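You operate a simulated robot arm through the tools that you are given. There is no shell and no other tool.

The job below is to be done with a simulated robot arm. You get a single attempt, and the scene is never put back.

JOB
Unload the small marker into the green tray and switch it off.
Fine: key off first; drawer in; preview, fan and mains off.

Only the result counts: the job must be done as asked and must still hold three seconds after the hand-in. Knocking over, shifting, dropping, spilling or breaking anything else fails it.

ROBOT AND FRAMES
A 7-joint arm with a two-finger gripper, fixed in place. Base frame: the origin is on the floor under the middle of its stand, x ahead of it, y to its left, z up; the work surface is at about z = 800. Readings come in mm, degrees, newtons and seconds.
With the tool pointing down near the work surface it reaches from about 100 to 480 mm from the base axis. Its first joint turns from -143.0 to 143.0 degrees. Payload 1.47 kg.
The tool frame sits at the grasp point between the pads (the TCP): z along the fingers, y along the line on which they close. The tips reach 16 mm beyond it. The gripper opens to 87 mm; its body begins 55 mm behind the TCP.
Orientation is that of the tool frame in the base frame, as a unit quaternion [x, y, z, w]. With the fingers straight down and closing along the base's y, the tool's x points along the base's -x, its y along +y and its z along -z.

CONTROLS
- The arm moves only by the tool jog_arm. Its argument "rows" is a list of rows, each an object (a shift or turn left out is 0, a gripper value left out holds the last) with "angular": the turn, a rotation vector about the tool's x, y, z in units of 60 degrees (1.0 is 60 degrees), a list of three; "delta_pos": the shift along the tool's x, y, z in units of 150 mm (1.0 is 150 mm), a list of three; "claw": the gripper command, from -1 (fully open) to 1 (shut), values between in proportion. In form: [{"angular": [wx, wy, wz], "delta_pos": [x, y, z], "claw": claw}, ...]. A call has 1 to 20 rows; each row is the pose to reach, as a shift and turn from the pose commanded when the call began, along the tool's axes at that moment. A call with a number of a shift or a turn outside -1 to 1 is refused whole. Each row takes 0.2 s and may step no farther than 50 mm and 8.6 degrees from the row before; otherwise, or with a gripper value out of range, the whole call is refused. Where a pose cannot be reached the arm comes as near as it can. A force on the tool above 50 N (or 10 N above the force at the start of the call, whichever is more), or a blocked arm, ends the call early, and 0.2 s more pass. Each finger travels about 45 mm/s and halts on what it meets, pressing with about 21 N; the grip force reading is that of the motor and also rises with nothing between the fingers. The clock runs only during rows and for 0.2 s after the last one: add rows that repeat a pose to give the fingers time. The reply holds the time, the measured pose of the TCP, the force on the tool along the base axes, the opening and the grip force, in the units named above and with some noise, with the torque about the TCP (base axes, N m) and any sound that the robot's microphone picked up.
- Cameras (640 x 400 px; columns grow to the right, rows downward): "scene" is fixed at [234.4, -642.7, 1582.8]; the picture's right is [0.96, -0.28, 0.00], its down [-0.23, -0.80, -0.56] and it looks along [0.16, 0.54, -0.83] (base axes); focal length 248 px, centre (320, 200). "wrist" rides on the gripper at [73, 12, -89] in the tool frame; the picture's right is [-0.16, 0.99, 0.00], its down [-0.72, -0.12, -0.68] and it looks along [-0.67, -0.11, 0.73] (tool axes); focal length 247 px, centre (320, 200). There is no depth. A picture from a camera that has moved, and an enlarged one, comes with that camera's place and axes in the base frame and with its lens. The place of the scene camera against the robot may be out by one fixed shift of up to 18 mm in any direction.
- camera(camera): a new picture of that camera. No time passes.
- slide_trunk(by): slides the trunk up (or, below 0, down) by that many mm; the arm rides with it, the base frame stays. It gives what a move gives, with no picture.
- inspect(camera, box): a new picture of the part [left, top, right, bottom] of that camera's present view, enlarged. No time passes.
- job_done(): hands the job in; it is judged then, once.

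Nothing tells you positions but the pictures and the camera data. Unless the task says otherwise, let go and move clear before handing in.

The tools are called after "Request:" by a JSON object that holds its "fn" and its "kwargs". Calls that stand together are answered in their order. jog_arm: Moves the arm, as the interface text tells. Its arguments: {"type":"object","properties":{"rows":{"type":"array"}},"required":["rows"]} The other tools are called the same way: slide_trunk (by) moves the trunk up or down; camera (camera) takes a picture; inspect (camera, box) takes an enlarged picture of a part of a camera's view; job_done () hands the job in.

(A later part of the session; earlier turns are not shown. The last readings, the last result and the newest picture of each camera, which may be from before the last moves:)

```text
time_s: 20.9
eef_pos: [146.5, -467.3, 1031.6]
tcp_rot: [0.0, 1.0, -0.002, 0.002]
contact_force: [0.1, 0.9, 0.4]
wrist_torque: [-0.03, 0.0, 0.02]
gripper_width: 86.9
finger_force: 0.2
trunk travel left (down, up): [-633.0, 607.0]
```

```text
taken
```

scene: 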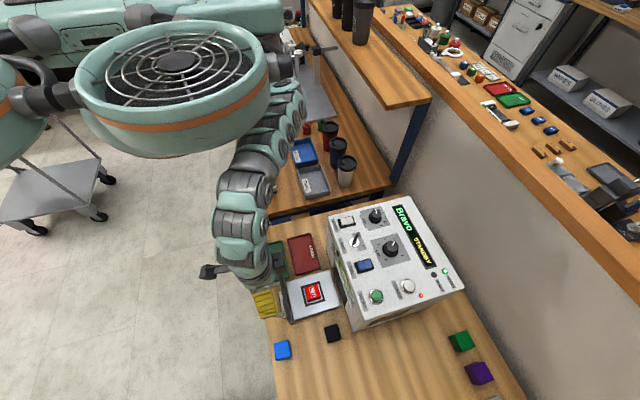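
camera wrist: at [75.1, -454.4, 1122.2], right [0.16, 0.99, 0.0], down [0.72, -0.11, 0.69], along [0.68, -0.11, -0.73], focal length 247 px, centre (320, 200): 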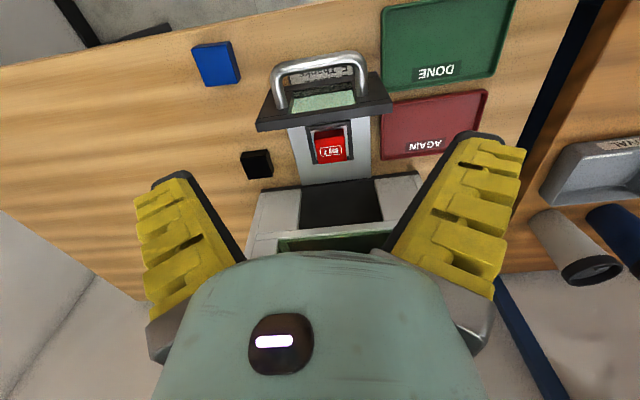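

Request:
{"fn": "inspect", "kwargs": {"camera": "wrist", "box": [240, 40, 400, 200]}}

Request:
{"fn": "inspect", "kwargs": {"camera": "wrist", "box": [290, 110, 370, 190]}}

Request:
{"fn": "inspect", "kwargs": {"camera": "wrist", "box": [360, 0, 520, 160]}}

Request:
{"fn": "inspect", "kwargs": {"camera": "scene", "box": [280, 260, 350, 320]}}

```text
2.50 times, centred on (320, 120) of wrist
camera zoom: at [75.1, -454.4, 1122.2], right [0.16, 0.99, 0.0], down [0.72, -0.11, 0.69], along [0.68, -0.11, -0.73], focal length 617 px, centre (320, 400)
```

zoom: 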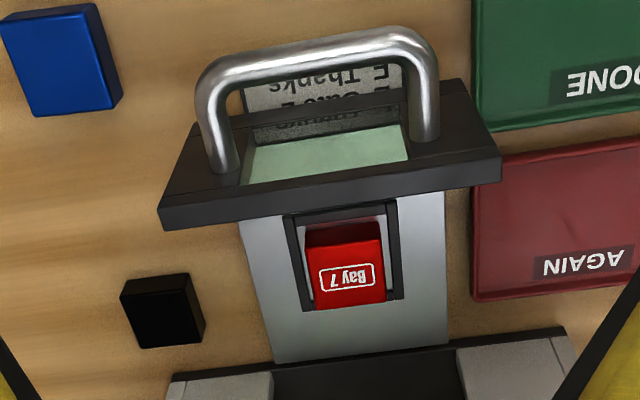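

```text
5.00 times, centred on (330, 150) of wrist
camera zoom: at [75.1, -454.4, 1122.2], right [0.16, 0.99, 0.0], down [0.72, -0.11, 0.69], along [0.68, -0.11, -0.73], focal length 1235 px, centre (270, 450)
```

zoom: 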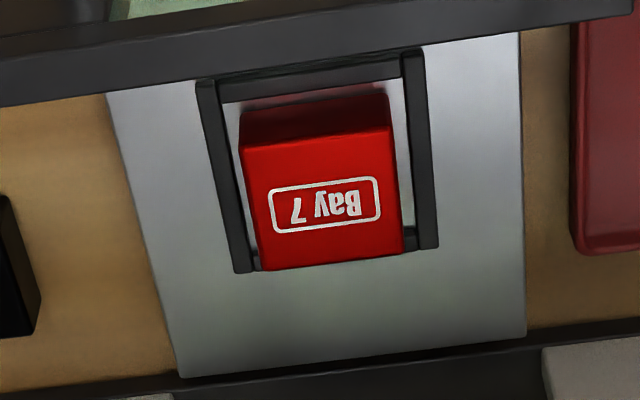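

```text
2.50 times, centred on (440, 80) of wrist
camera zoom: at [75.1, -454.4, 1122.2], right [0.16, 0.99, 0.0], down [0.72, -0.11, 0.69], along [0.68, -0.11, -0.73], focal length 617 px, centre (20, 500)
```

zoom: 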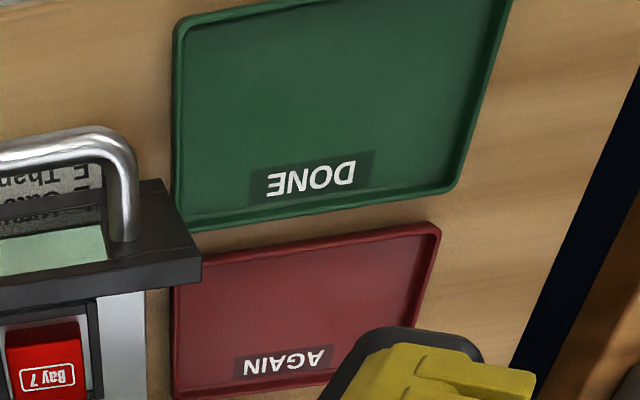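

```text
6.67 times, centred on (315, 290) of scene
camera zoom: at [234.4, -642.7, 1582.8], right [0.96, -0.28, 0.0], down [-0.23, -0.8, -0.56], along [0.16, 0.54, -0.83], focal length 1653 px, centre (353, -400)
```

zoom: 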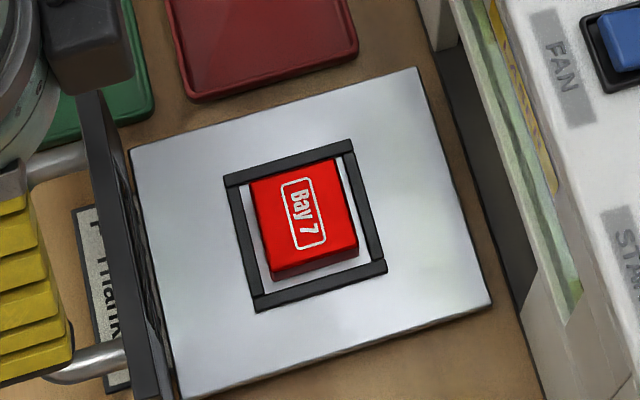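

Request:
{"fn": "inspect", "kwargs": {"camera": "wrist", "box": [275, 50, 385, 120]}}

Request:
{"fn": "inspect", "kwargs": {"camera": "scene", "box": [255, 270, 305, 330]}}

```text
5.71 times, centred on (330, 85) of wrist
camera zoom: at [75.1, -454.4, 1122.2], right [0.16, 0.99, 0.0], down [0.72, -0.11, 0.69], along [0.68, -0.11, -0.73], focal length 1411 px, centre (263, 857)
```

zoom: 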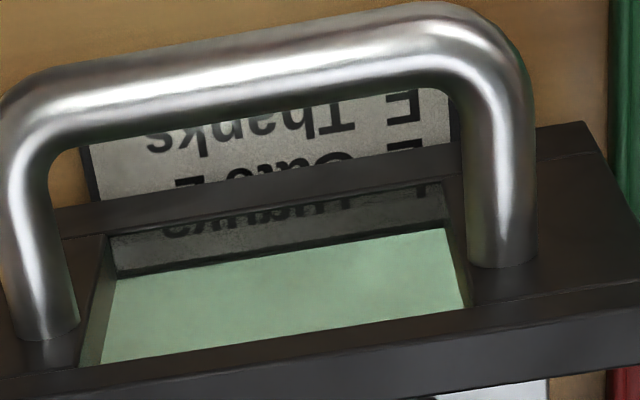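

```text
6.67 times, centred on (280, 300) of scene
camera zoom: at [234.4, -642.7, 1582.8], right [0.96, -0.28, 0.0], down [-0.23, -0.8, -0.56], along [0.16, 0.54, -0.83], focal length 1653 px, centre (587, -467)
```

zoom: 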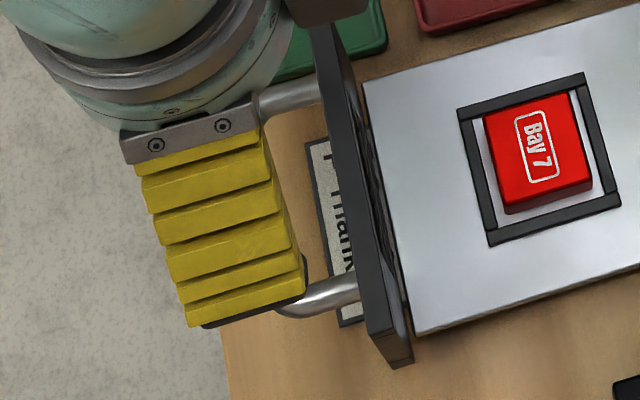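

There's a small note lying under the handle; I'll try to read it in case it matters.

Request:
{"fn": "inspect", "kwargs": {"camera": "wrist", "box": [285, 62, 365, 92]}}

Request:
{"fn": "inspect", "kwargs": {"camera": "scene", "box": [268, 278, 298, 320]}}

```text
8.00 times, centred on (325, 77) of wrist
camera zoom: at [75.1, -454.4, 1122.2], right [0.16, 0.99, 0.0], down [0.72, -0.11, 0.69], along [0.68, -0.11, -0.73], focal length 1976 px, centre (280, 1184)
```

zoom: 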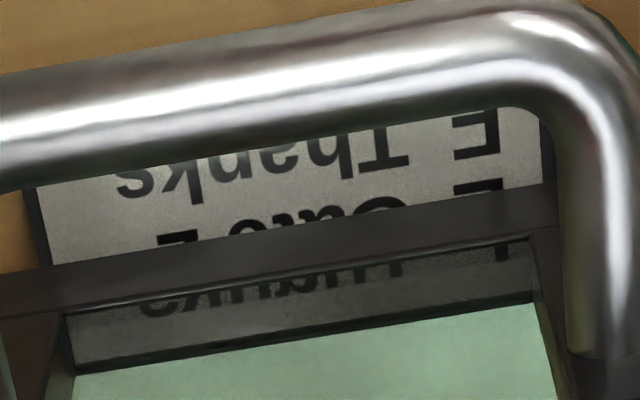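

```text
9.52 times, centred on (283, 299) of scene
camera zoom: at [234.4, -642.7, 1582.8], right [0.96, -0.28, 0.0], down [-0.23, -0.8, -0.56], along [0.16, 0.54, -0.83], focal length 2361 px, centre (672, -743)
```

zoom: 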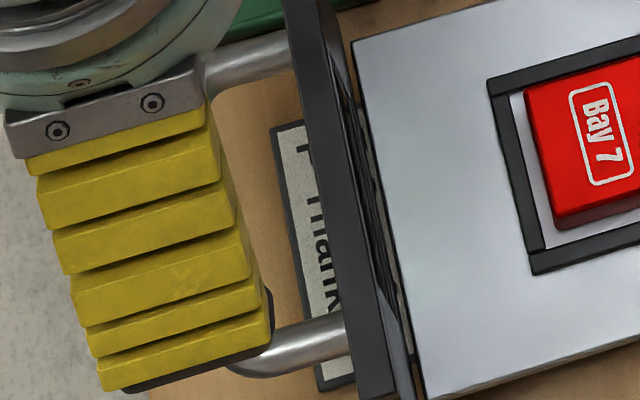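

I now have the block top at (251, -469, 837), 38 mm square, standing ~18 mm above the nest rim; the green tray is centred near (155, -336). I'll move above the block, then lower.

Request:
{"fn": "jog_arm", "kwargs": {"rows": [{"delta_pos": [-0.25, -0.005, 0], "claw": -0.25}, {"delta_pos": [-0.5, -0.01, 0], "claw": -0.25}, {"delta_pos": [-0.7, -0.014, 0], "claw": -0.25}, {"delta_pos": [-0.7, -0.014, 0], "claw": -0.25}, {"delta_pos": [-0.7, -0.014, 0], "claw": -0.25}]}}

Request:
{"fn": "slide_trunk", "kwargs": {"by": -90}}

Request:
{"fn": "camera", "kwargs": {"camera": "wrist"}}

Request:
{"fn": "camera", "kwargs": {"camera": "scene"}}

```text
time_s: 22.1
eef_pos: [253.2, -467.5, 1031.5]
tcp_rot: [0.0, 1.0, -0.002, 0.002]
contact_force: [-0.6, -1.1, 0.4]
wrist_torque: [-0.04, 0.04, 0.0]
gripper_width: 59.7
finger_force: 3.8
trunk travel left (down, up): [-633.0, 607.0]
```

```text
time_s: 23.4
eef_pos: [252.1, -468.4, 942.1]
tcp_rot: [-0.001, 1.0, -0.001, 0.003]
contact_force: [-0.1, -0.2, -0.3]
wrist_torque: [0.01, -0.01, 0.02]
gripper_width: 59.2
finger_force: 3.1
trunk travel left (down, up): [-543.0, 697.0]
```

```text
taken
camera wrist: at [180.3, -455.6, 1031.6], right [0.16, 0.99, 0.0], down [0.72, -0.11, 0.68], along [0.68, -0.11, -0.73], focal length 247 px, centre (320, 200)
```

wrist: 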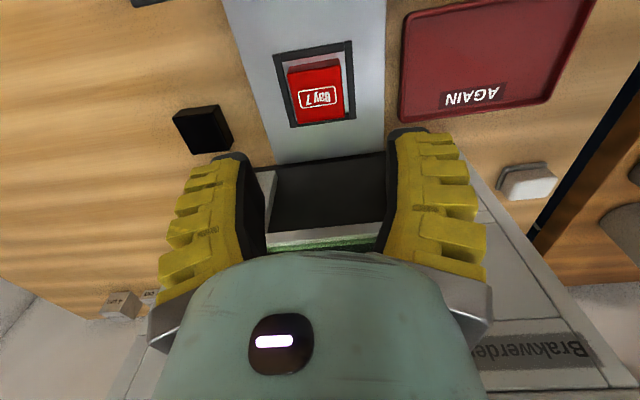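

```text
taken
```

scene: 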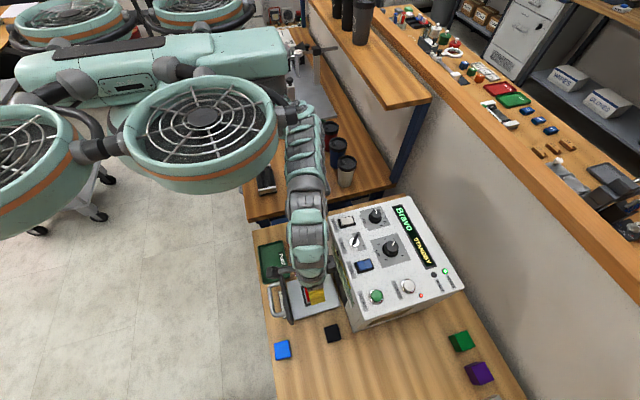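

Request:
{"fn": "inspect", "kwargs": {"camera": "scene", "box": [260, 230, 380, 330]}}

Request:
{"fn": "inspect", "kwargs": {"camera": "wrist", "box": [260, 20, 380, 140]}}

```text
4.00 times, centred on (320, 280) of scene
camera zoom: at [234.4, -642.7, 1582.8], right [0.96, -0.28, 0.0], down [-0.23, -0.8, -0.56], along [0.16, 0.54, -0.83], focal length 992 px, centre (320, -120)
```

zoom: 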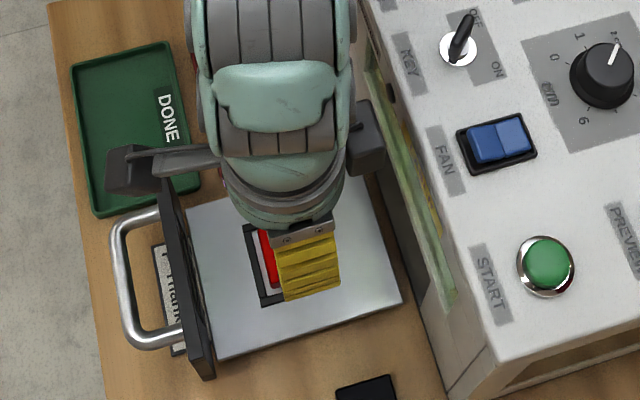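

```text
3.33 times, centred on (320, 80) of wrist
camera zoom: at [180.3, -455.6, 1031.6], right [0.16, 0.99, 0.0], down [0.72, -0.11, 0.68], along [0.68, -0.11, -0.73], focal length 823 px, centre (320, 600)
```

zoom: 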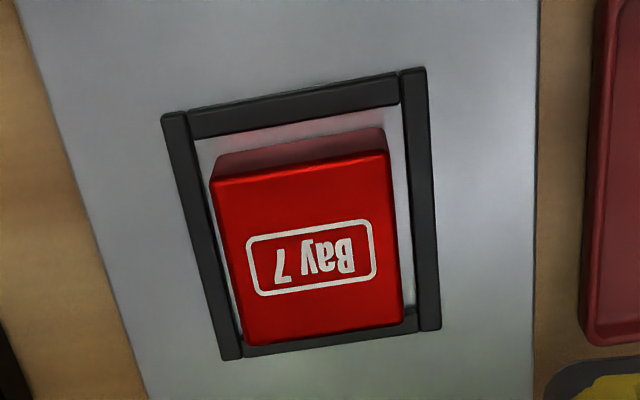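

Alignment over the block looks good (1–2 mm). I'll descend partway and check clearance of the gripper's side housings to the drawer front and the machine.

Request:
{"fn": "jog_arm", "kwargs": {"rows": [{"delta_pos": [0.01, -0.008, 0.15], "claw": -0.25}, {"delta_pos": [0.01, -0.008, 0.3], "claw": -0.25}, {"delta_pos": [0.01, -0.008, 0.45], "claw": -0.25}, {"delta_pos": [0.01, -0.008, 0.5], "claw": -0.25}, {"delta_pos": [0.01, -0.008, 0.5], "claw": -0.25}]}}

Request:
{"fn": "inspect", "kwargs": {"camera": "scene", "box": [260, 240, 380, 340]}}

Request:
{"fn": "camera", "kwargs": {"camera": "wrist"}}

```text
time_s: 24.6
eef_pos: [251.7, -469.4, 865.8]
tcp_rot: [-0.001, 1.0, -0.002, 0.003]
contact_force: [0.0, -0.2, 0.2]
wrist_torque: [0.01, -0.02, 0.01]
gripper_width: 59.5
finger_force: 3.6
trunk travel left (down, up): [-543.0, 697.0]
```

```text
4.00 times, centred on (320, 290) of scene
camera zoom: at [234.4, -642.7, 1582.8], right [0.96, -0.28, 0.0], down [-0.23, -0.8, -0.56], along [0.16, 0.54, -0.83], focal length 992 px, centre (320, -160)
```

zoom: 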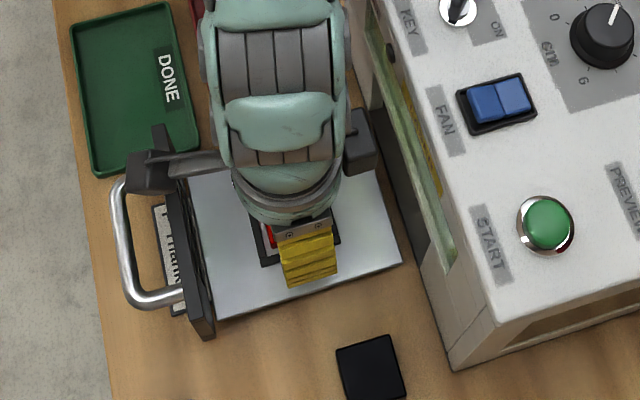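

```text
taken
camera wrist: at [179.2, -457.1, 955.7], right [0.16, 0.99, 0.0], down [0.72, -0.11, 0.68], along [0.68, -0.11, -0.73], focal length 247 px, centre (320, 200)
```

wrist: 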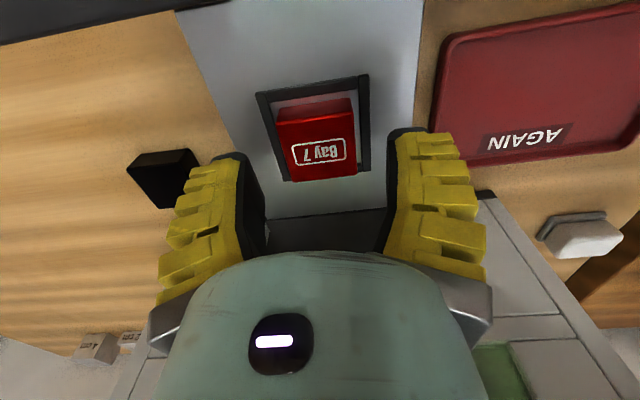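

Clearances are fine; I'll lower the final ~24 mm and close on the block.

Request:
{"fn": "jog_arm", "kwargs": {"rows": [{"delta_pos": [0, 0, 0.05], "claw": -0.25}, {"delta_pos": [0, 0, 0.1], "claw": -0.25}, {"delta_pos": [0, 0, 0.155], "claw": -0.25}, {"delta_pos": [0, 0, 0.155], "claw": -0.25}]}}

Request:
{"fn": "camera", "kwargs": {"camera": "wrist"}}

Request:
{"fn": "inspect", "kwargs": {"camera": "scene", "box": [260, 240, 380, 340]}}

```text
time_s: 25.6
eef_pos: [251.1, -470.2, 841.9]
tcp_rot: [-0.001, 1.0, -0.001, 0.002]
contact_force: [0.2, -1.3, -0.4]
wrist_torque: [-0.02, 0.0, -0.02]
gripper_width: 59.5
finger_force: 3.7
trunk travel left (down, up): [-543.0, 697.0]
```

```text
taken
camera wrist: at [179.1, -457.0, 933.0], right [0.16, 0.99, 0.0], down [0.72, -0.11, 0.68], along [0.68, -0.11, -0.73], focal length 247 px, centre (320, 200)
```

wrist: 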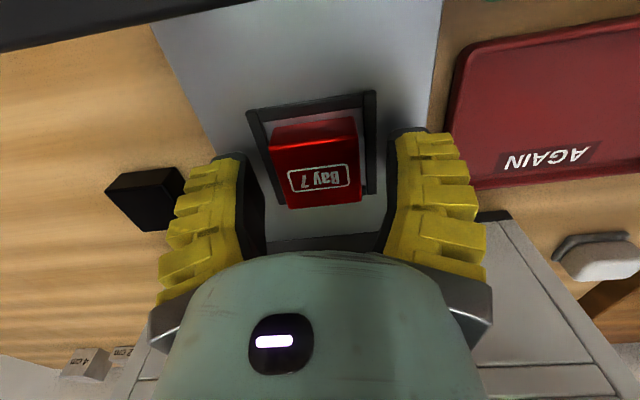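

```text
4.00 times, centred on (320, 290) of scene
camera zoom: at [234.4, -642.7, 1582.8], right [0.96, -0.28, 0.0], down [-0.23, -0.8, -0.56], along [0.16, 0.54, -0.83], focal length 992 px, centre (320, -160)
```

zoom: 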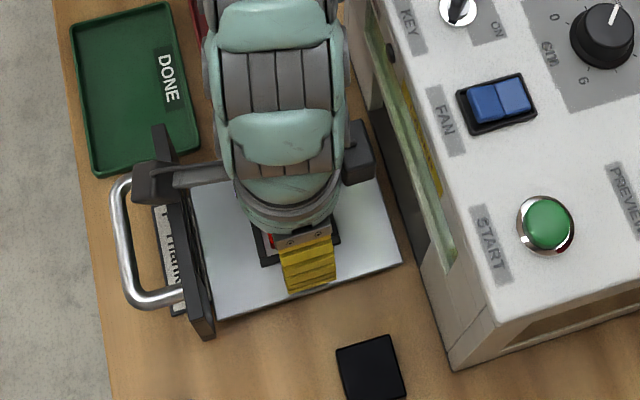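

The block is centred between the fingers; closing now.

Request:
{"fn": "jog_arm", "kwargs": {"rows": [{"claw": 1}, {"claw": 1}, {"claw": 1}, {"claw": 1}, {"claw": 1}]}}

Request:
{"fn": "camera", "kwargs": {"camera": "wrist"}}

```text
time_s: 26.8
eef_pos: [251.8, -469.7, 842.9]
tcp_rot: [-0.001, 1.0, -0.002, 0.003]
contact_force: [-1.4, 2.2, 7.6]
wrist_torque: [0.0, 0.0, -0.02]
gripper_width: 36.8
finger_force: 20.8
trunk travel left (down, up): [-543.0, 697.0]
```

```text
taken
camera wrist: at [179.1, -457.2, 933.3], right [0.16, 0.99, 0.0], down [0.72, -0.11, 0.68], along [0.68, -0.11, -0.73], focal length 247 px, centre (320, 200)
```

wrist: 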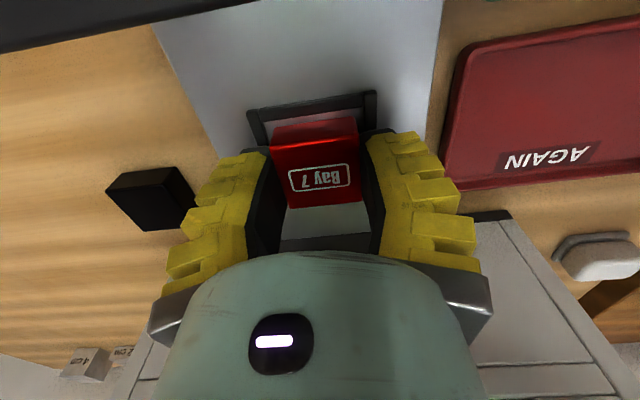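

The block is held at 36.8 mm. I'll lift it straight up slowly and check it comes free.

Request:
{"fn": "jog_arm", "kwargs": {"rows": [{"delta_pos": [0, 0, -0.08], "claw": 1}, {"delta_pos": [0, 0, -0.2], "claw": 1}, {"delta_pos": [0, 0, -0.4], "claw": 1}, {"delta_pos": [0, 0, -0.6], "claw": 1}, {"delta_pos": [0, 0, -0.8], "claw": 1}, {"delta_pos": [0, 0, -0.8], "claw": 1}]}}

Request:
{"fn": "camera", "kwargs": {"camera": "wrist"}}

Request:
{"fn": "camera", "kwargs": {"camera": "scene"}}

```text
time_s: 28.2
eef_pos: [250.4, -468.8, 964.6]
tcp_rot: [0.0, 1.0, -0.001, 0.002]
contact_force: [0.3, -0.2, 0.2]
wrist_torque: [-0.02, 0.01, 0.02]
gripper_width: 0.0
finger_force: 21.2
trunk travel left (down, up): [-543.0, 697.0]
```

```text
taken
camera wrist: at [178.0, -456.3, 1053.5], right [0.16, 0.99, 0.0], down [0.72, -0.11, 0.68], along [0.68, -0.11, -0.73], focal length 247 px, centre (320, 200)
```

wrist: 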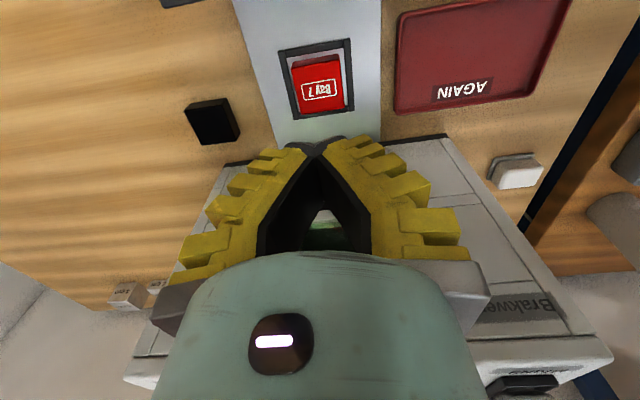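

```text
taken
```

scene: 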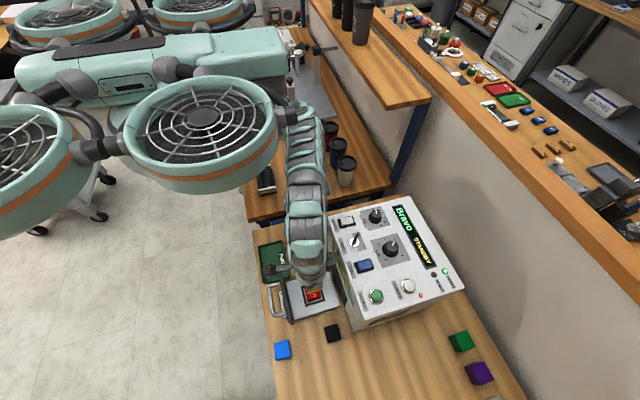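

The block slipped out of the fingers and is still in its nest. I'll look at the finger shape and the block more closely before trying again.

Request:
{"fn": "inspect", "kwargs": {"camera": "wrist", "box": [150, 120, 490, 300]}}

Request:
{"fn": "inspect", "kwargs": {"camera": "wrist", "box": [260, 20, 380, 120]}}

Request:
{"fn": "inspect", "kwargs": {"camera": "scene", "box": [270, 220, 370, 330]}}

```text
1.88 times, centred on (320, 210) of wrist
camera zoom: at [178.0, -456.3, 1053.5], right [0.16, 0.99, 0.0], down [0.72, -0.11, 0.68], along [0.68, -0.11, -0.73], focal length 465 px, centre (320, 181)
```

zoom: 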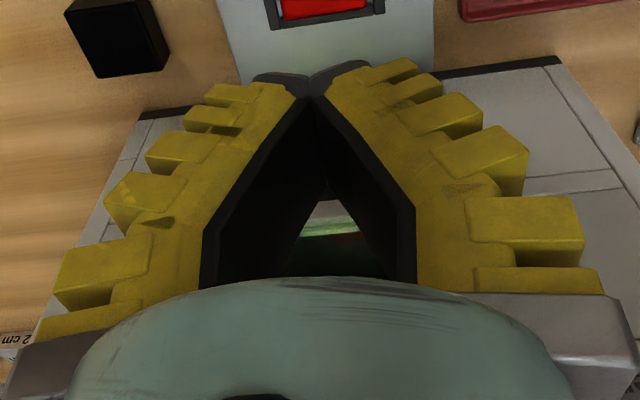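

```text
4.00 times, centred on (320, 70) of wrist
camera zoom: at [178.0, -456.3, 1053.5], right [0.16, 0.99, 0.0], down [0.72, -0.11, 0.68], along [0.68, -0.11, -0.73], focal length 988 px, centre (320, 720)
```

zoom: 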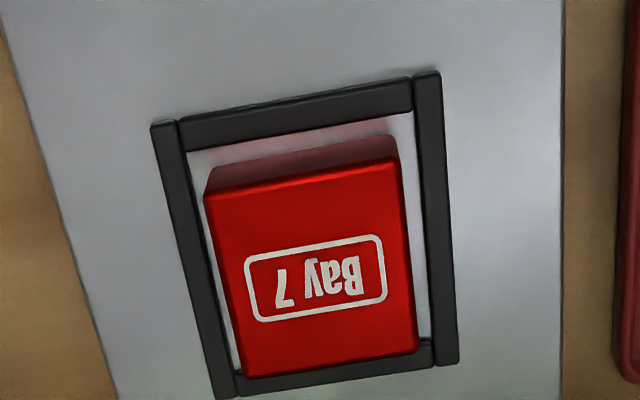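

```text
3.64 times, centred on (320, 275) of scene
camera zoom: at [234.4, -642.7, 1582.8], right [0.96, -0.28, 0.0], down [-0.23, -0.8, -0.56], along [0.16, 0.54, -0.83], focal length 902 px, centre (320, -73)
```

zoom: 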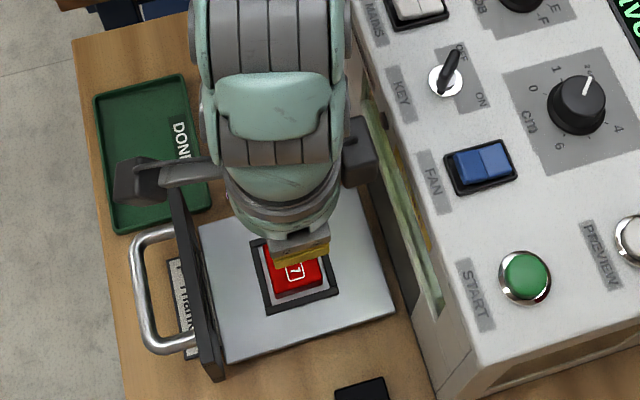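

I'll open the fingers to the block's width in free air to see the pad angle at that opening.

Request:
{"fn": "jog_arm", "kwargs": {"rows": [{"claw": 0.26}, {"claw": 0.26}, {"claw": 0.26}, {"claw": 0.26}]}}

Request:
{"fn": "inspect", "kwargs": {"camera": "wrist", "box": [150, 120, 490, 300]}}

Request:
{"fn": "inspect", "kwargs": {"camera": "scene", "box": [290, 250, 340, 310]}}

```text
time_s: 29.2
eef_pos: [250.2, -469.4, 964.1]
tcp_rot: [0.0, 1.0, -0.003, 0.002]
contact_force: [-0.1, 1.0, 0.8]
wrist_torque: [0.01, -0.01, 0.04]
gripper_width: 38.3
finger_force: 4.0
trunk travel left (down, up): [-543.0, 697.0]
```

```text
1.88 times, centred on (320, 210) of wrist
camera zoom: at [178.2, -456.5, 1053.5], right [0.16, 0.99, 0.0], down [0.72, -0.11, 0.68], along [0.68, -0.11, -0.73], focal length 465 px, centre (320, 181)
```

zoom: 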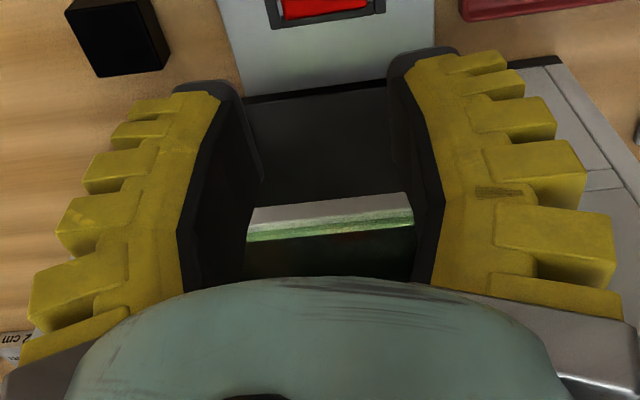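

```text
6.67 times, centred on (315, 280) of scene
camera zoom: at [234.4, -642.7, 1582.8], right [0.96, -0.28, 0.0], down [-0.23, -0.8, -0.56], along [0.16, 0.54, -0.83], focal length 1653 px, centre (353, -333)
```

zoom: 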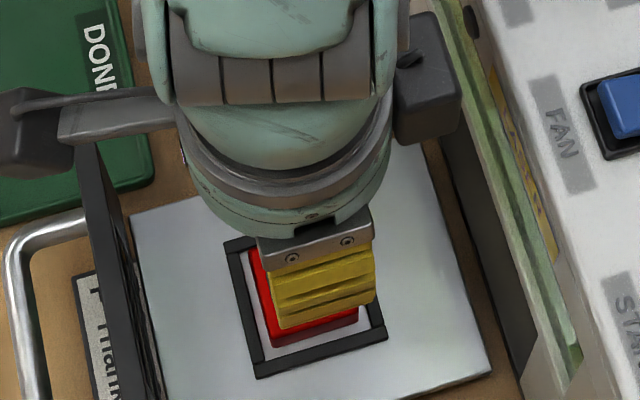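

The fingers curve in toward their tips and pivot, so the earlier grip was too shallow (TCP 5 mm above the block top). I'll retry deeper, just above the nest rim, and lift in small checked steps.

Request:
{"fn": "jog_arm", "kwargs": {"rows": [{"delta_pos": [0, 0, 0], "claw": -0.2}, {"delta_pos": [0, 0, 0.2], "claw": -0.2}, {"delta_pos": [0, 0, 0.4], "claw": -0.2}, {"delta_pos": [0, 0, 0.6], "claw": -0.2}, {"delta_pos": [0, 0, 0.75], "claw": -0.2}, {"delta_pos": [0, 0, 0.8], "claw": -0.2}, {"delta_pos": [0, 0, 0.835], "claw": -0.2}, {"delta_pos": [0, 0, 0.835], "claw": -0.2}]}}

Request:
{"fn": "inspect", "kwargs": {"camera": "wrist", "box": [200, 60, 440, 260]}}

Request:
{"fn": "inspect", "kwargs": {"camera": "scene", "box": [260, 240, 360, 330]}}

```text
time_s: 31.0
eef_pos: [251.9, -469.7, 839.3]
tcp_rot: [0.0, 1.0, -0.001, 0.003]
contact_force: [-0.1, -0.9, 0.2]
wrist_torque: [0.02, -0.02, 0.04]
gripper_width: 57.4
finger_force: 3.9
trunk travel left (down, up): [-543.0, 697.0]
```

```text
2.00 times, centred on (320, 160) of wrist
camera zoom: at [179.4, -456.9, 929.2], right [0.16, 0.99, 0.0], down [0.72, -0.11, 0.68], along [0.68, -0.11, -0.73], focal length 494 px, centre (320, 280)
```

zoom: 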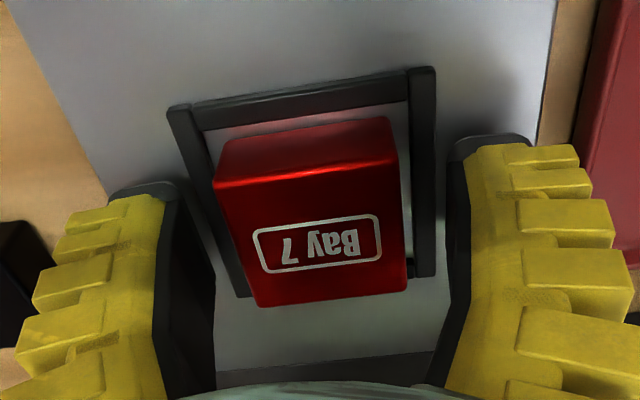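

```text
4.44 times, centred on (310, 285) of scene
camera zoom: at [234.4, -642.7, 1582.8], right [0.96, -0.28, 0.0], down [-0.23, -0.8, -0.56], along [0.16, 0.54, -0.83], focal length 1102 px, centre (364, -178)
```

zoom: 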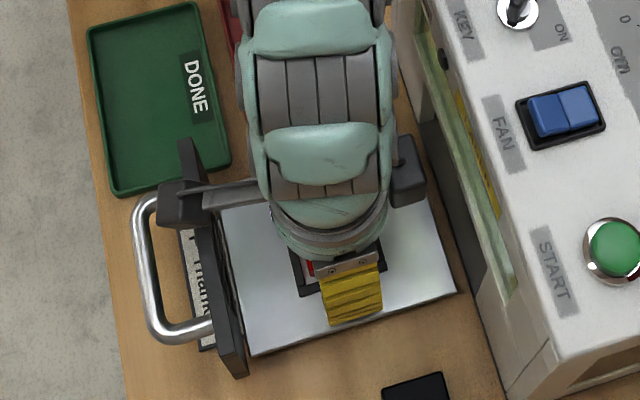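

Request:
{"fn": "jog_arm", "kwargs": {"rows": [{"delta_pos": [0.012, -0.008, 0.01], "claw": -0.2}, {"delta_pos": [0.012, -0.008, 0.012], "claw": -0.2}, {"delta_pos": [0.012, -0.008, 0.012], "claw": 0.2}, {"delta_pos": [0.012, -0.008, 0.012], "claw": 0.6}, {"delta_pos": [0.012, -0.008, 0.012], "claw": 1}, {"delta_pos": [0.012, -0.008, 0.012], "claw": 1}, {"delta_pos": [0.012, -0.008, 0.012], "claw": 1}]}}

Request:
{"fn": "inspect", "kwargs": {"camera": "wrist", "box": [200, 60, 440, 260]}}

```text
time_s: 32.6
eef_pos: [251.2, -472.6, 838.9]
tcp_rot: [-0.001, 1.0, -0.002, 0.004]
contact_force: [-0.2, 9.6, 31.4]
wrist_torque: [0.61, 0.09, -0.11]
gripper_width: 34.7
finger_force: 21.1
trunk travel left (down, up): [-543.0, 697.0]
```

```text
2.00 times, centred on (320, 160) of wrist
camera zoom: at [179.1, -459.8, 928.7], right [0.16, 0.99, 0.0], down [0.72, -0.11, 0.69], along [0.68, -0.11, -0.73], focal length 494 px, centre (320, 280)
```

zoom: 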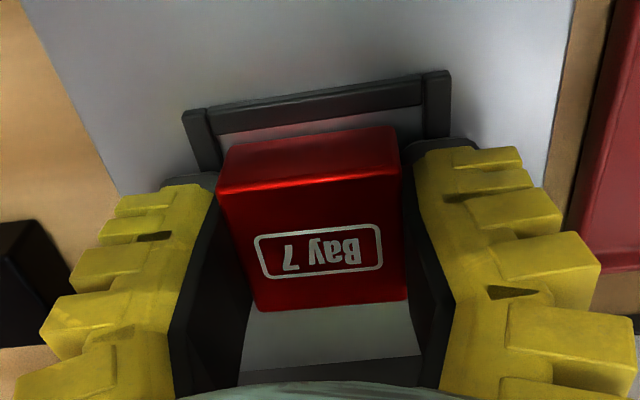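

The fingertips are pressing on the nest rim (31 N upward), so I'll ease up in tiny steps while holding the grip.

Request:
{"fn": "jog_arm", "kwargs": {"rows": [{"delta_pos": [0, 0, -0.005], "claw": 1}, {"delta_pos": [0, 0, -0.01], "claw": 1}, {"delta_pos": [0, 0, -0.015], "claw": 1}, {"delta_pos": [0, 0, -0.02], "claw": 1}]}}

Request:
{"fn": "inspect", "kwargs": {"camera": "wrist", "box": [200, 60, 440, 260]}}

```text
time_s: 33.6
eef_pos: [249.8, -471.0, 838.8]
tcp_rot: [-0.001, 1.0, -0.002, 0.003]
contact_force: [0.9, -3.7, 6.6]
wrist_torque: [0.15, 0.02, -0.02]
gripper_width: 35.7
finger_force: 21.2
trunk travel left (down, up): [-543.0, 697.0]
```

```text
2.00 times, centred on (320, 160) of wrist
camera zoom: at [178.0, -459.0, 929.3], right [0.16, 0.99, 0.0], down [0.72, -0.11, 0.68], along [0.68, -0.11, -0.73], focal length 494 px, centre (320, 280)
```

zoom: 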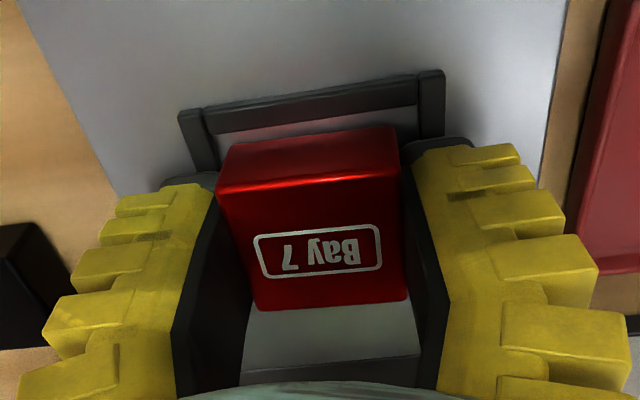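

Request:
{"fn": "jog_arm", "kwargs": {"rows": [{"delta_pos": [0, 0, -0.007], "claw": 1}, {"delta_pos": [0, 0, -0.014], "claw": 1}, {"delta_pos": [0, 0, -0.02], "claw": 1}, {"delta_pos": [0, 0, -0.02], "claw": 1}]}}

Request:
{"fn": "inspect", "kwargs": {"camera": "wrist", "box": [200, 60, 440, 260]}}

```text
time_s: 34.6
eef_pos: [249.8, -470.9, 841.2]
tcp_rot: [-0.001, 1.0, -0.001, 0.002]
contact_force: [0.3, -0.3, 0.0]
wrist_torque: [0.01, -0.01, 0.03]
gripper_width: 34.9
finger_force: 21.0
trunk travel left (down, up): [-543.0, 697.0]
```

```text
2.00 times, centred on (320, 160) of wrist
camera zoom: at [177.0, -457.9, 931.7], right [0.16, 0.99, 0.0], down [0.72, -0.11, 0.68], along [0.68, -0.11, -0.73], focal length 494 px, centre (320, 280)
```

zoom: 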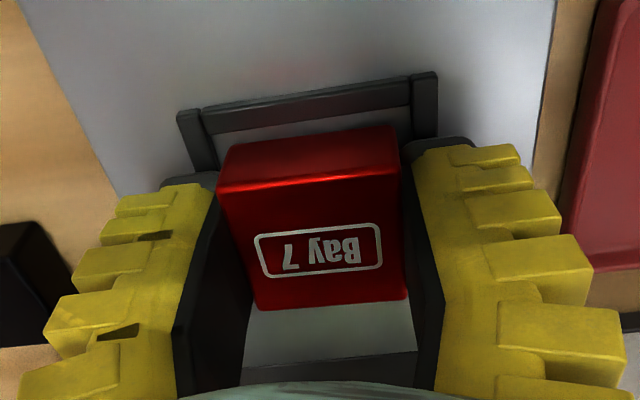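

The block is now rising with the gripper (its image stays fixed while the nest moves). I'll continue lifting gently.

Request:
{"fn": "jog_arm", "kwargs": {"rows": [{"delta_pos": [0, 0, -0.015], "claw": 1}, {"delta_pos": [0, 0, -0.03], "claw": 1}, {"delta_pos": [0, 0, -0.045], "claw": 1}, {"delta_pos": [0, 0, -0.06], "claw": 1}, {"delta_pos": [0, 0, -0.08], "claw": 1}, {"delta_pos": [0, 0, -0.1], "claw": 1}]}}

Request:
{"fn": "inspect", "kwargs": {"camera": "wrist", "box": [200, 60, 440, 260]}}

```text
time_s: 36.0
eef_pos: [250.8, -470.5, 857.5]
tcp_rot: [-0.001, 1.0, -0.001, 0.003]
contact_force: [-0.3, -0.2, -0.6]
wrist_torque: [-0.02, 0.0, 0.01]
gripper_width: 34.7
finger_force: 20.6
trunk travel left (down, up): [-543.0, 697.0]
```

```text
2.00 times, centred on (320, 160) of wrist
camera zoom: at [177.5, -458.6, 947.0], right [0.16, 0.99, 0.0], down [0.72, -0.11, 0.68], along [0.68, -0.11, -0.73], focal length 494 px, centre (320, 280)
```

zoom: 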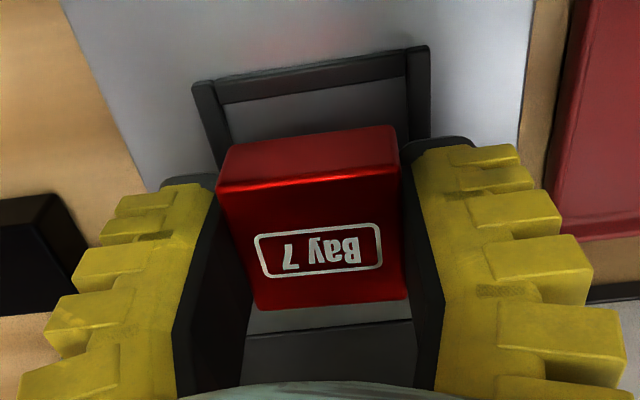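

The block is out of the nest. I'll raise it clear of the drawer front before moving across.

Request:
{"fn": "jog_arm", "kwargs": {"rows": [{"delta_pos": [0, 0, -0.08], "claw": 1}, {"delta_pos": [0, 0, -0.18], "claw": 1}, {"delta_pos": [0, 0, -0.3], "claw": 1}, {"delta_pos": [0, 0, -0.42], "claw": 1}, {"delta_pos": [0, 0, -0.52], "claw": 1}, {"delta_pos": [0, 0, -0.58], "claw": 1}, {"delta_pos": [0, 0, -0.58], "claw": 1}]}}

Request:
{"fn": "camera", "kwargs": {"camera": "wrist"}}

```text
time_s: 37.6
eef_pos: [249.3, -468.9, 944.2]
tcp_rot: [-0.001, 1.0, -0.002, 0.003]
contact_force: [-0.4, 0.1, -0.8]
wrist_torque: [0.01, 0.0, 0.0]
gripper_width: 34.8
finger_force: 20.8
trunk travel left (down, up): [-543.0, 697.0]
```

```text
taken
camera wrist: at [176.7, -457.4, 1033.9], right [0.16, 0.99, 0.0], down [0.72, -0.11, 0.68], along [0.68, -0.11, -0.73], focal length 247 px, centre (320, 200)
```

wrist: 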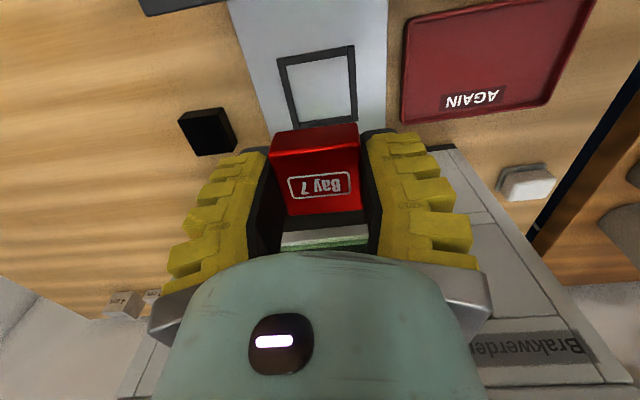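

The nest is empty and the block is held. I'll carry it across in +y first, then back in -x over the green tray.

Request:
{"fn": "jog_arm", "kwargs": {"rows": [{"delta_pos": [0, 0.1, 0], "claw": 1}, {"delta_pos": [0, 0.25, 0], "claw": 1}, {"delta_pos": [0, 0.4, 0], "claw": 1}, {"delta_pos": [0, 0.55, 0], "claw": 1}, {"delta_pos": [0, 0.7, 0], "claw": 1}, {"delta_pos": [0, 0.82, 0], "claw": 1}, {"delta_pos": [0.05, 0.89, 0], "claw": 1}, {"delta_pos": [0.18, 0.89, 0], "claw": 1}, {"delta_pos": [0.32, 0.89, 0], "claw": 1}, {"delta_pos": [0.46, 0.89, 0], "claw": 1}, {"delta_pos": [0.57, 0.89, 0], "claw": 1}, {"delta_pos": [0.63, 0.89, 0], "claw": 1}, {"delta_pos": [0.63, 0.89, 0], "claw": 1}]}}

Request:
{"fn": "camera", "kwargs": {"camera": "wrist"}}

Request:
{"fn": "camera", "kwargs": {"camera": "scene"}}

```text
time_s: 40.4
eef_pos: [230.9, -443.8, 949.9]
tcp_rot: [-0.002, 1.0, -0.001, 0.003]
contact_force: [-1.2, -0.3, -1.3]
wrist_torque: [-0.03, -0.01, -0.03]
gripper_width: 34.8
finger_force: 21.2
out of reach, approached as far as the arm can: row 2, 3, 4, 5, 6, 7, 8, 9, 10, 11, 12, 13
trunk travel left (down, up): [-543.0, 697.0]
```

```text
taken
camera wrist: at [158.5, -430.9, 1039.6], right [0.16, 0.99, 0.0], down [0.72, -0.11, 0.68], along [0.68, -0.11, -0.73], focal length 247 px, centre (320, 200)
```

wrist: 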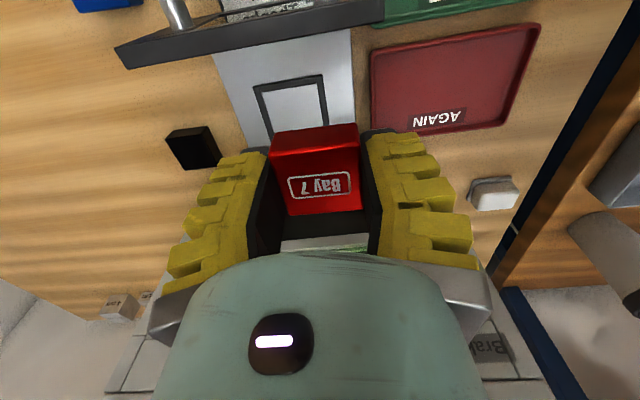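

```text
taken
```

scene: 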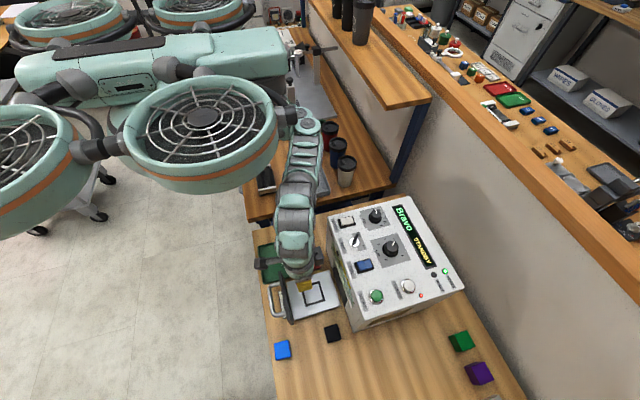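

That height is out of reach for folding the arm inward (trunk too low). I'll retrace, then raise the trunk and lower the arm so it can fold in toward the tray.

Request:
{"fn": "jog_arm", "kwargs": {"rows": [{"delta_pos": [-0.15, 0, 0], "claw": 1}, {"delta_pos": [-0.3, 0, 0], "claw": 1}, {"delta_pos": [-0.45, 0, 0], "claw": 1}, {"delta_pos": [-0.63, 0, 0], "claw": 1}, {"delta_pos": [-0.63, -0.15, 0], "claw": 1}, {"delta_pos": [-0.63, -0.3, 0], "claw": 1}, {"delta_pos": [-0.63, -0.45, 0], "claw": 1}, {"delta_pos": [-0.63, -0.6, 0], "claw": 1}, {"delta_pos": [-0.63, -0.75, 0], "claw": 1}, {"delta_pos": [-0.63, -0.89, 0], "claw": 1}, {"delta_pos": [-0.63, -0.89, 0], "claw": 1}]}}

Request:
{"fn": "slide_trunk", "kwargs": {"by": 150}}

Request:
{"fn": "camera", "kwargs": {"camera": "wrist"}}

```text
time_s: 41.2
eef_pos: [273.3, -442.9, 949.7]
tcp_rot: [0.018, 1.0, 0.0, -0.008]
contact_force: [-16.1, 1.5, -5.7]
wrist_torque: [-0.1, -0.81, 0.29]
gripper_width: 34.9
finger_force: 20.6
trunk travel left (down, up): [-543.0, 697.0]
stopped in row 4: the force on the tool passed its limit at 63 N (the readings are from after the stop); the commanded pose is now the measured one
```

```text
time_s: 43.0
eef_pos: [278.2, -444.5, 1101.6]
tcp_rot: [0.012, 1.0, -0.001, -0.003]
contact_force: [-0.2, -0.5, -1.8]
wrist_torque: [0.0, 0.02, 0.02]
gripper_width: 34.8
finger_force: 20.9
trunk travel left (down, up): [-693.0, 547.0]
```

```text
taken
camera wrist: at [208.4, -430.0, 1192.9], right [0.18, 0.98, 0.0], down [0.73, -0.13, 0.68], along [0.66, -0.13, -0.74], focal length 247 px, centre (320, 200)
```

wrist: 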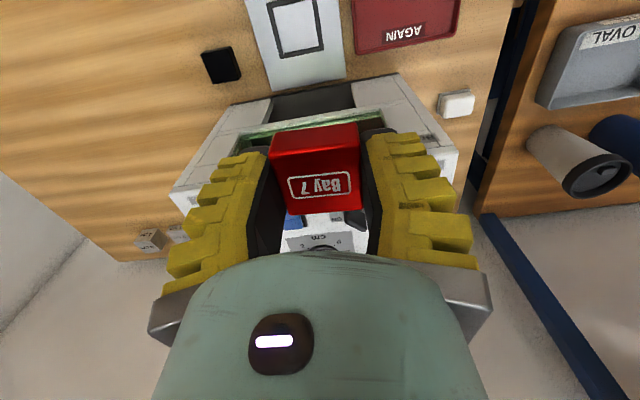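

The tool touched the machine front during the retreat; I must check nothing moved. The trunk is now up and the block is still held.

Request:
{"fn": "camera", "kwargs": {"camera": "scene"}}

Request:
{"fn": "inspect", "kwargs": {"camera": "scene", "box": [320, 190, 480, 330]}}

Request:
{"fn": "inspect", "kwargs": {"camera": "scene", "box": [240, 220, 360, 370]}}

```text
taken
```

scene: 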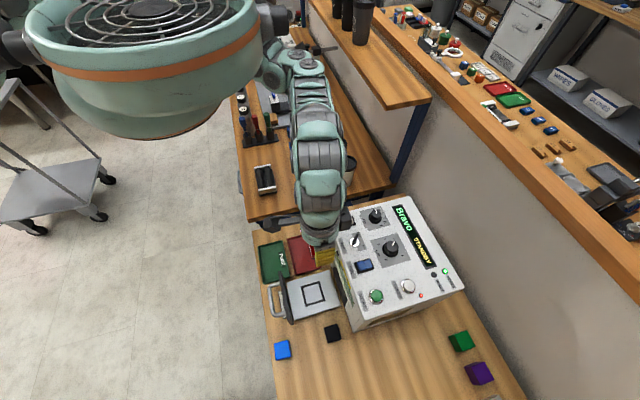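

```text
2.86 times, centred on (400, 260) of scene
camera zoom: at [234.4, -642.7, 1582.8], right [0.96, -0.28, 0.0], down [-0.23, -0.8, -0.56], along [0.16, 0.54, -0.83], focal length 708 px, centre (91, 29)
```

zoom: 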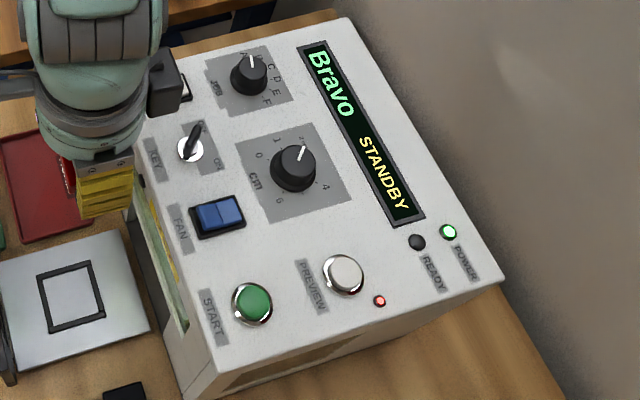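

```text
2.67 times, centred on (300, 295) of scene
camera zoom: at [234.4, -642.7, 1582.8], right [0.96, -0.28, 0.0], down [-0.23, -0.8, -0.56], along [0.16, 0.54, -0.83], focal length 661 px, centre (373, -53)
```

zoom: 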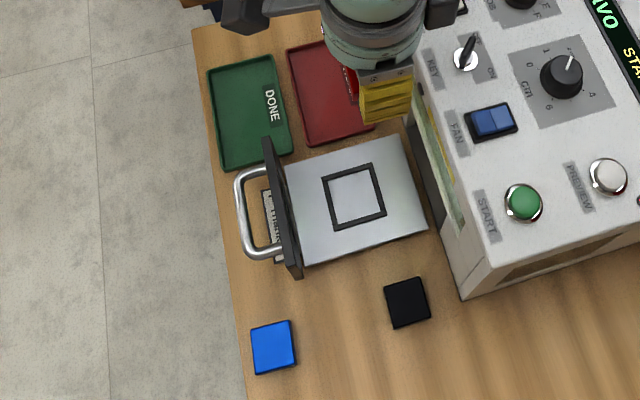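

Comparing with the first pictures, the machine, drawer and trays have not moved. I'll raise the trunk more and lower the arm relative to it so it can fold inward.

Request:
{"fn": "slide_trunk", "kwargs": {"by": 170}}

Request:
{"fn": "jog_arm", "kwargs": {"rows": [{"delta_pos": [0.05, 0.05, 0.1], "claw": 1}, {"delta_pos": [0.1, 0.1, 0.25], "claw": 1}, {"delta_pos": [0.15, 0.15, 0.4], "claw": 1}, {"delta_pos": [0.2, 0.2, 0.55], "claw": 1}, {"delta_pos": [0.25, 0.25, 0.7], "claw": 1}, {"delta_pos": [0.25, 0.25, 0.85], "claw": 1}, {"delta_pos": [0.25, 0.25, 1.0], "claw": 1}, {"delta_pos": [0.25, 0.25, 1.0], "claw": 1}]}}

Request:
{"fn": "camera", "kwargs": {"camera": "scene"}}

```text
time_s: 44.9
eef_pos: [278.9, -443.4, 1272.3]
tcp_rot: [0.012, 1.0, -0.002, -0.004]
contact_force: [0.9, 0.0, -0.3]
wrist_torque: [0.03, 0.0, -0.03]
gripper_width: 34.6
finger_force: 21.5
trunk travel left (down, up): [-863.0, 377.0]
```

```text
time_s: 46.7
eef_pos: [240.0, -406.1, 1120.5]
tcp_rot: [0.013, 1.0, -0.002, -0.004]
contact_force: [0.1, -0.1, -0.6]
wrist_torque: [-0.01, -0.04, 0.0]
gripper_width: 34.6
finger_force: 21.2
out of reach, approached as far as the arm can: row 2, 3, 4, 5
trunk travel left (down, up): [-863.0, 377.0]
```

```text
taken
```

scene: 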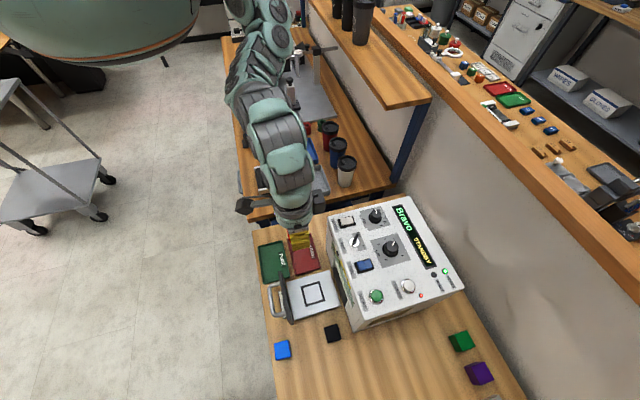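

Reaching better now at (240, -406, 1120). Continue down and inward over the green tray at z≈1000.

Request:
{"fn": "jog_arm", "kwargs": {"rows": [{"delta_pos": [0, 0, 0.15], "claw": 1}, {"delta_pos": [0, 0, 0.3], "claw": 1}, {"delta_pos": [0.08, 0.06, 0.45], "claw": 1}, {"delta_pos": [0.18, 0.14, 0.6], "claw": 1}, {"delta_pos": [0.28, 0.22, 0.7], "claw": 1}, {"delta_pos": [0.38, 0.3, 0.8], "claw": 1}, {"delta_pos": [0.48, 0.38, 0.8], "claw": 1}, {"delta_pos": [0.578, 0.453, 0.8], "claw": 1}, {"delta_pos": [0.578, 0.453, 0.8], "claw": 1}, {"delta_pos": [0.578, 0.453, 0.8], "claw": 1}]}}

Request:
{"fn": "camera", "kwargs": {"camera": "wrist"}}

Request:
{"fn": "camera", "kwargs": {"camera": "scene"}}

```text
time_s: 48.9
eef_pos: [155.1, -336.2, 1004.5]
tcp_rot: [0.012, 1.0, -0.002, -0.004]
contact_force: [0.4, 0.1, -0.9]
wrist_torque: [0.0, 0.0, -0.02]
gripper_width: 34.9
finger_force: 21.1
trunk travel left (down, up): [-863.0, 377.0]
```

```text
taken
camera wrist: at [84.6, -321.3, 1095.3], right [0.18, 0.98, 0.0], down [0.73, -0.13, 0.68], along [0.66, -0.13, -0.74], focal length 247 px, centre (320, 200)
```

wrist: 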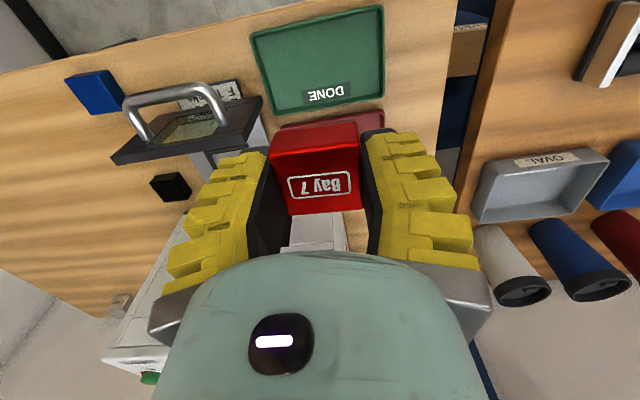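

```text
taken
```

scene: 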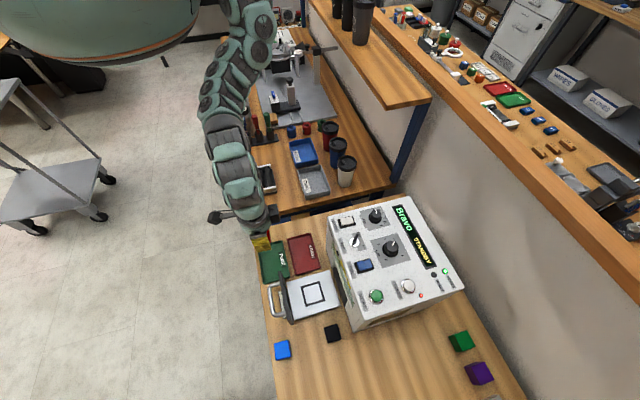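

The block is over the green tray (tray spans x 114–201, y -397…-270). I'll lower it most of the way, then look.

Request:
{"fn": "jog_arm", "kwargs": {"rows": [{"delta_pos": [-0.01, 0.01, 0.15], "claw": 1}, {"delta_pos": [-0.02, 0.01, 0.3], "claw": 1}, {"delta_pos": [-0.02, 0.01, 0.45], "claw": 1}, {"delta_pos": [-0.02, 0.01, 0.6], "claw": 1}, {"delta_pos": [-0.02, 0.01, 0.75], "claw": 1}, {"delta_pos": [-0.02, 0.01, 0.87], "claw": 1}, {"delta_pos": [-0.02, 0.01, 0.95], "claw": 1}, {"delta_pos": [-0.02, 0.01, 0.95], "claw": 1}]}}

Request:
{"fn": "camera", "kwargs": {"camera": "wrist"}}

Request:
{"fn": "inspect", "kwargs": {"camera": "scene", "box": [240, 210, 340, 320]}}

```text
time_s: 50.7
eef_pos: [156.9, -333.6, 873.5]
tcp_rot: [0.013, 1.0, -0.001, -0.003]
contact_force: [0.5, 0.6, -1.5]
wrist_torque: [0.02, 0.04, 0.0]
gripper_width: 34.7
finger_force: 21.4
out of reach, approached as far as the arm can: row 7, 8
trunk travel left (down, up): [-863.0, 377.0]
```

```text
taken
camera wrist: at [86.8, -319.1, 964.9], right [0.18, 0.98, 0.0], down [0.73, -0.13, 0.68], along [0.66, -0.13, -0.74], focal length 247 px, centre (320, 200)
```

wrist: 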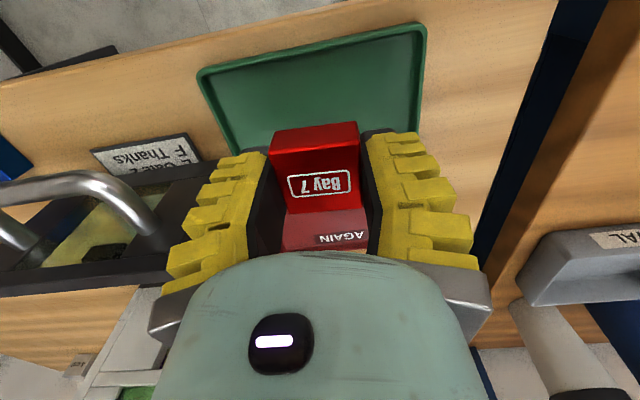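

```text
3.64 times, centred on (290, 265) of scene
camera zoom: at [234.4, -642.7, 1582.8], right [0.96, -0.28, 0.0], down [-0.23, -0.8, -0.56], along [0.16, 0.54, -0.83], focal length 902 px, centre (429, -36)
```

zoom: 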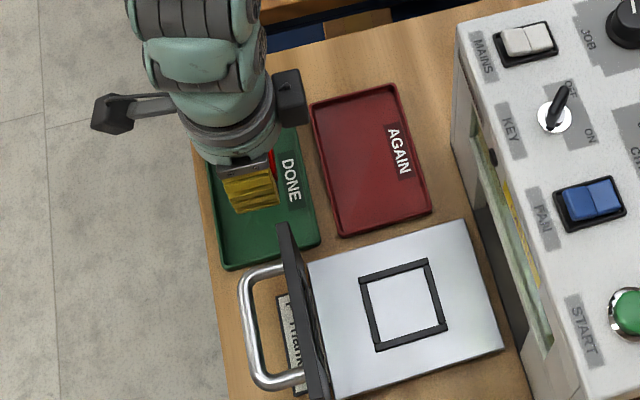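

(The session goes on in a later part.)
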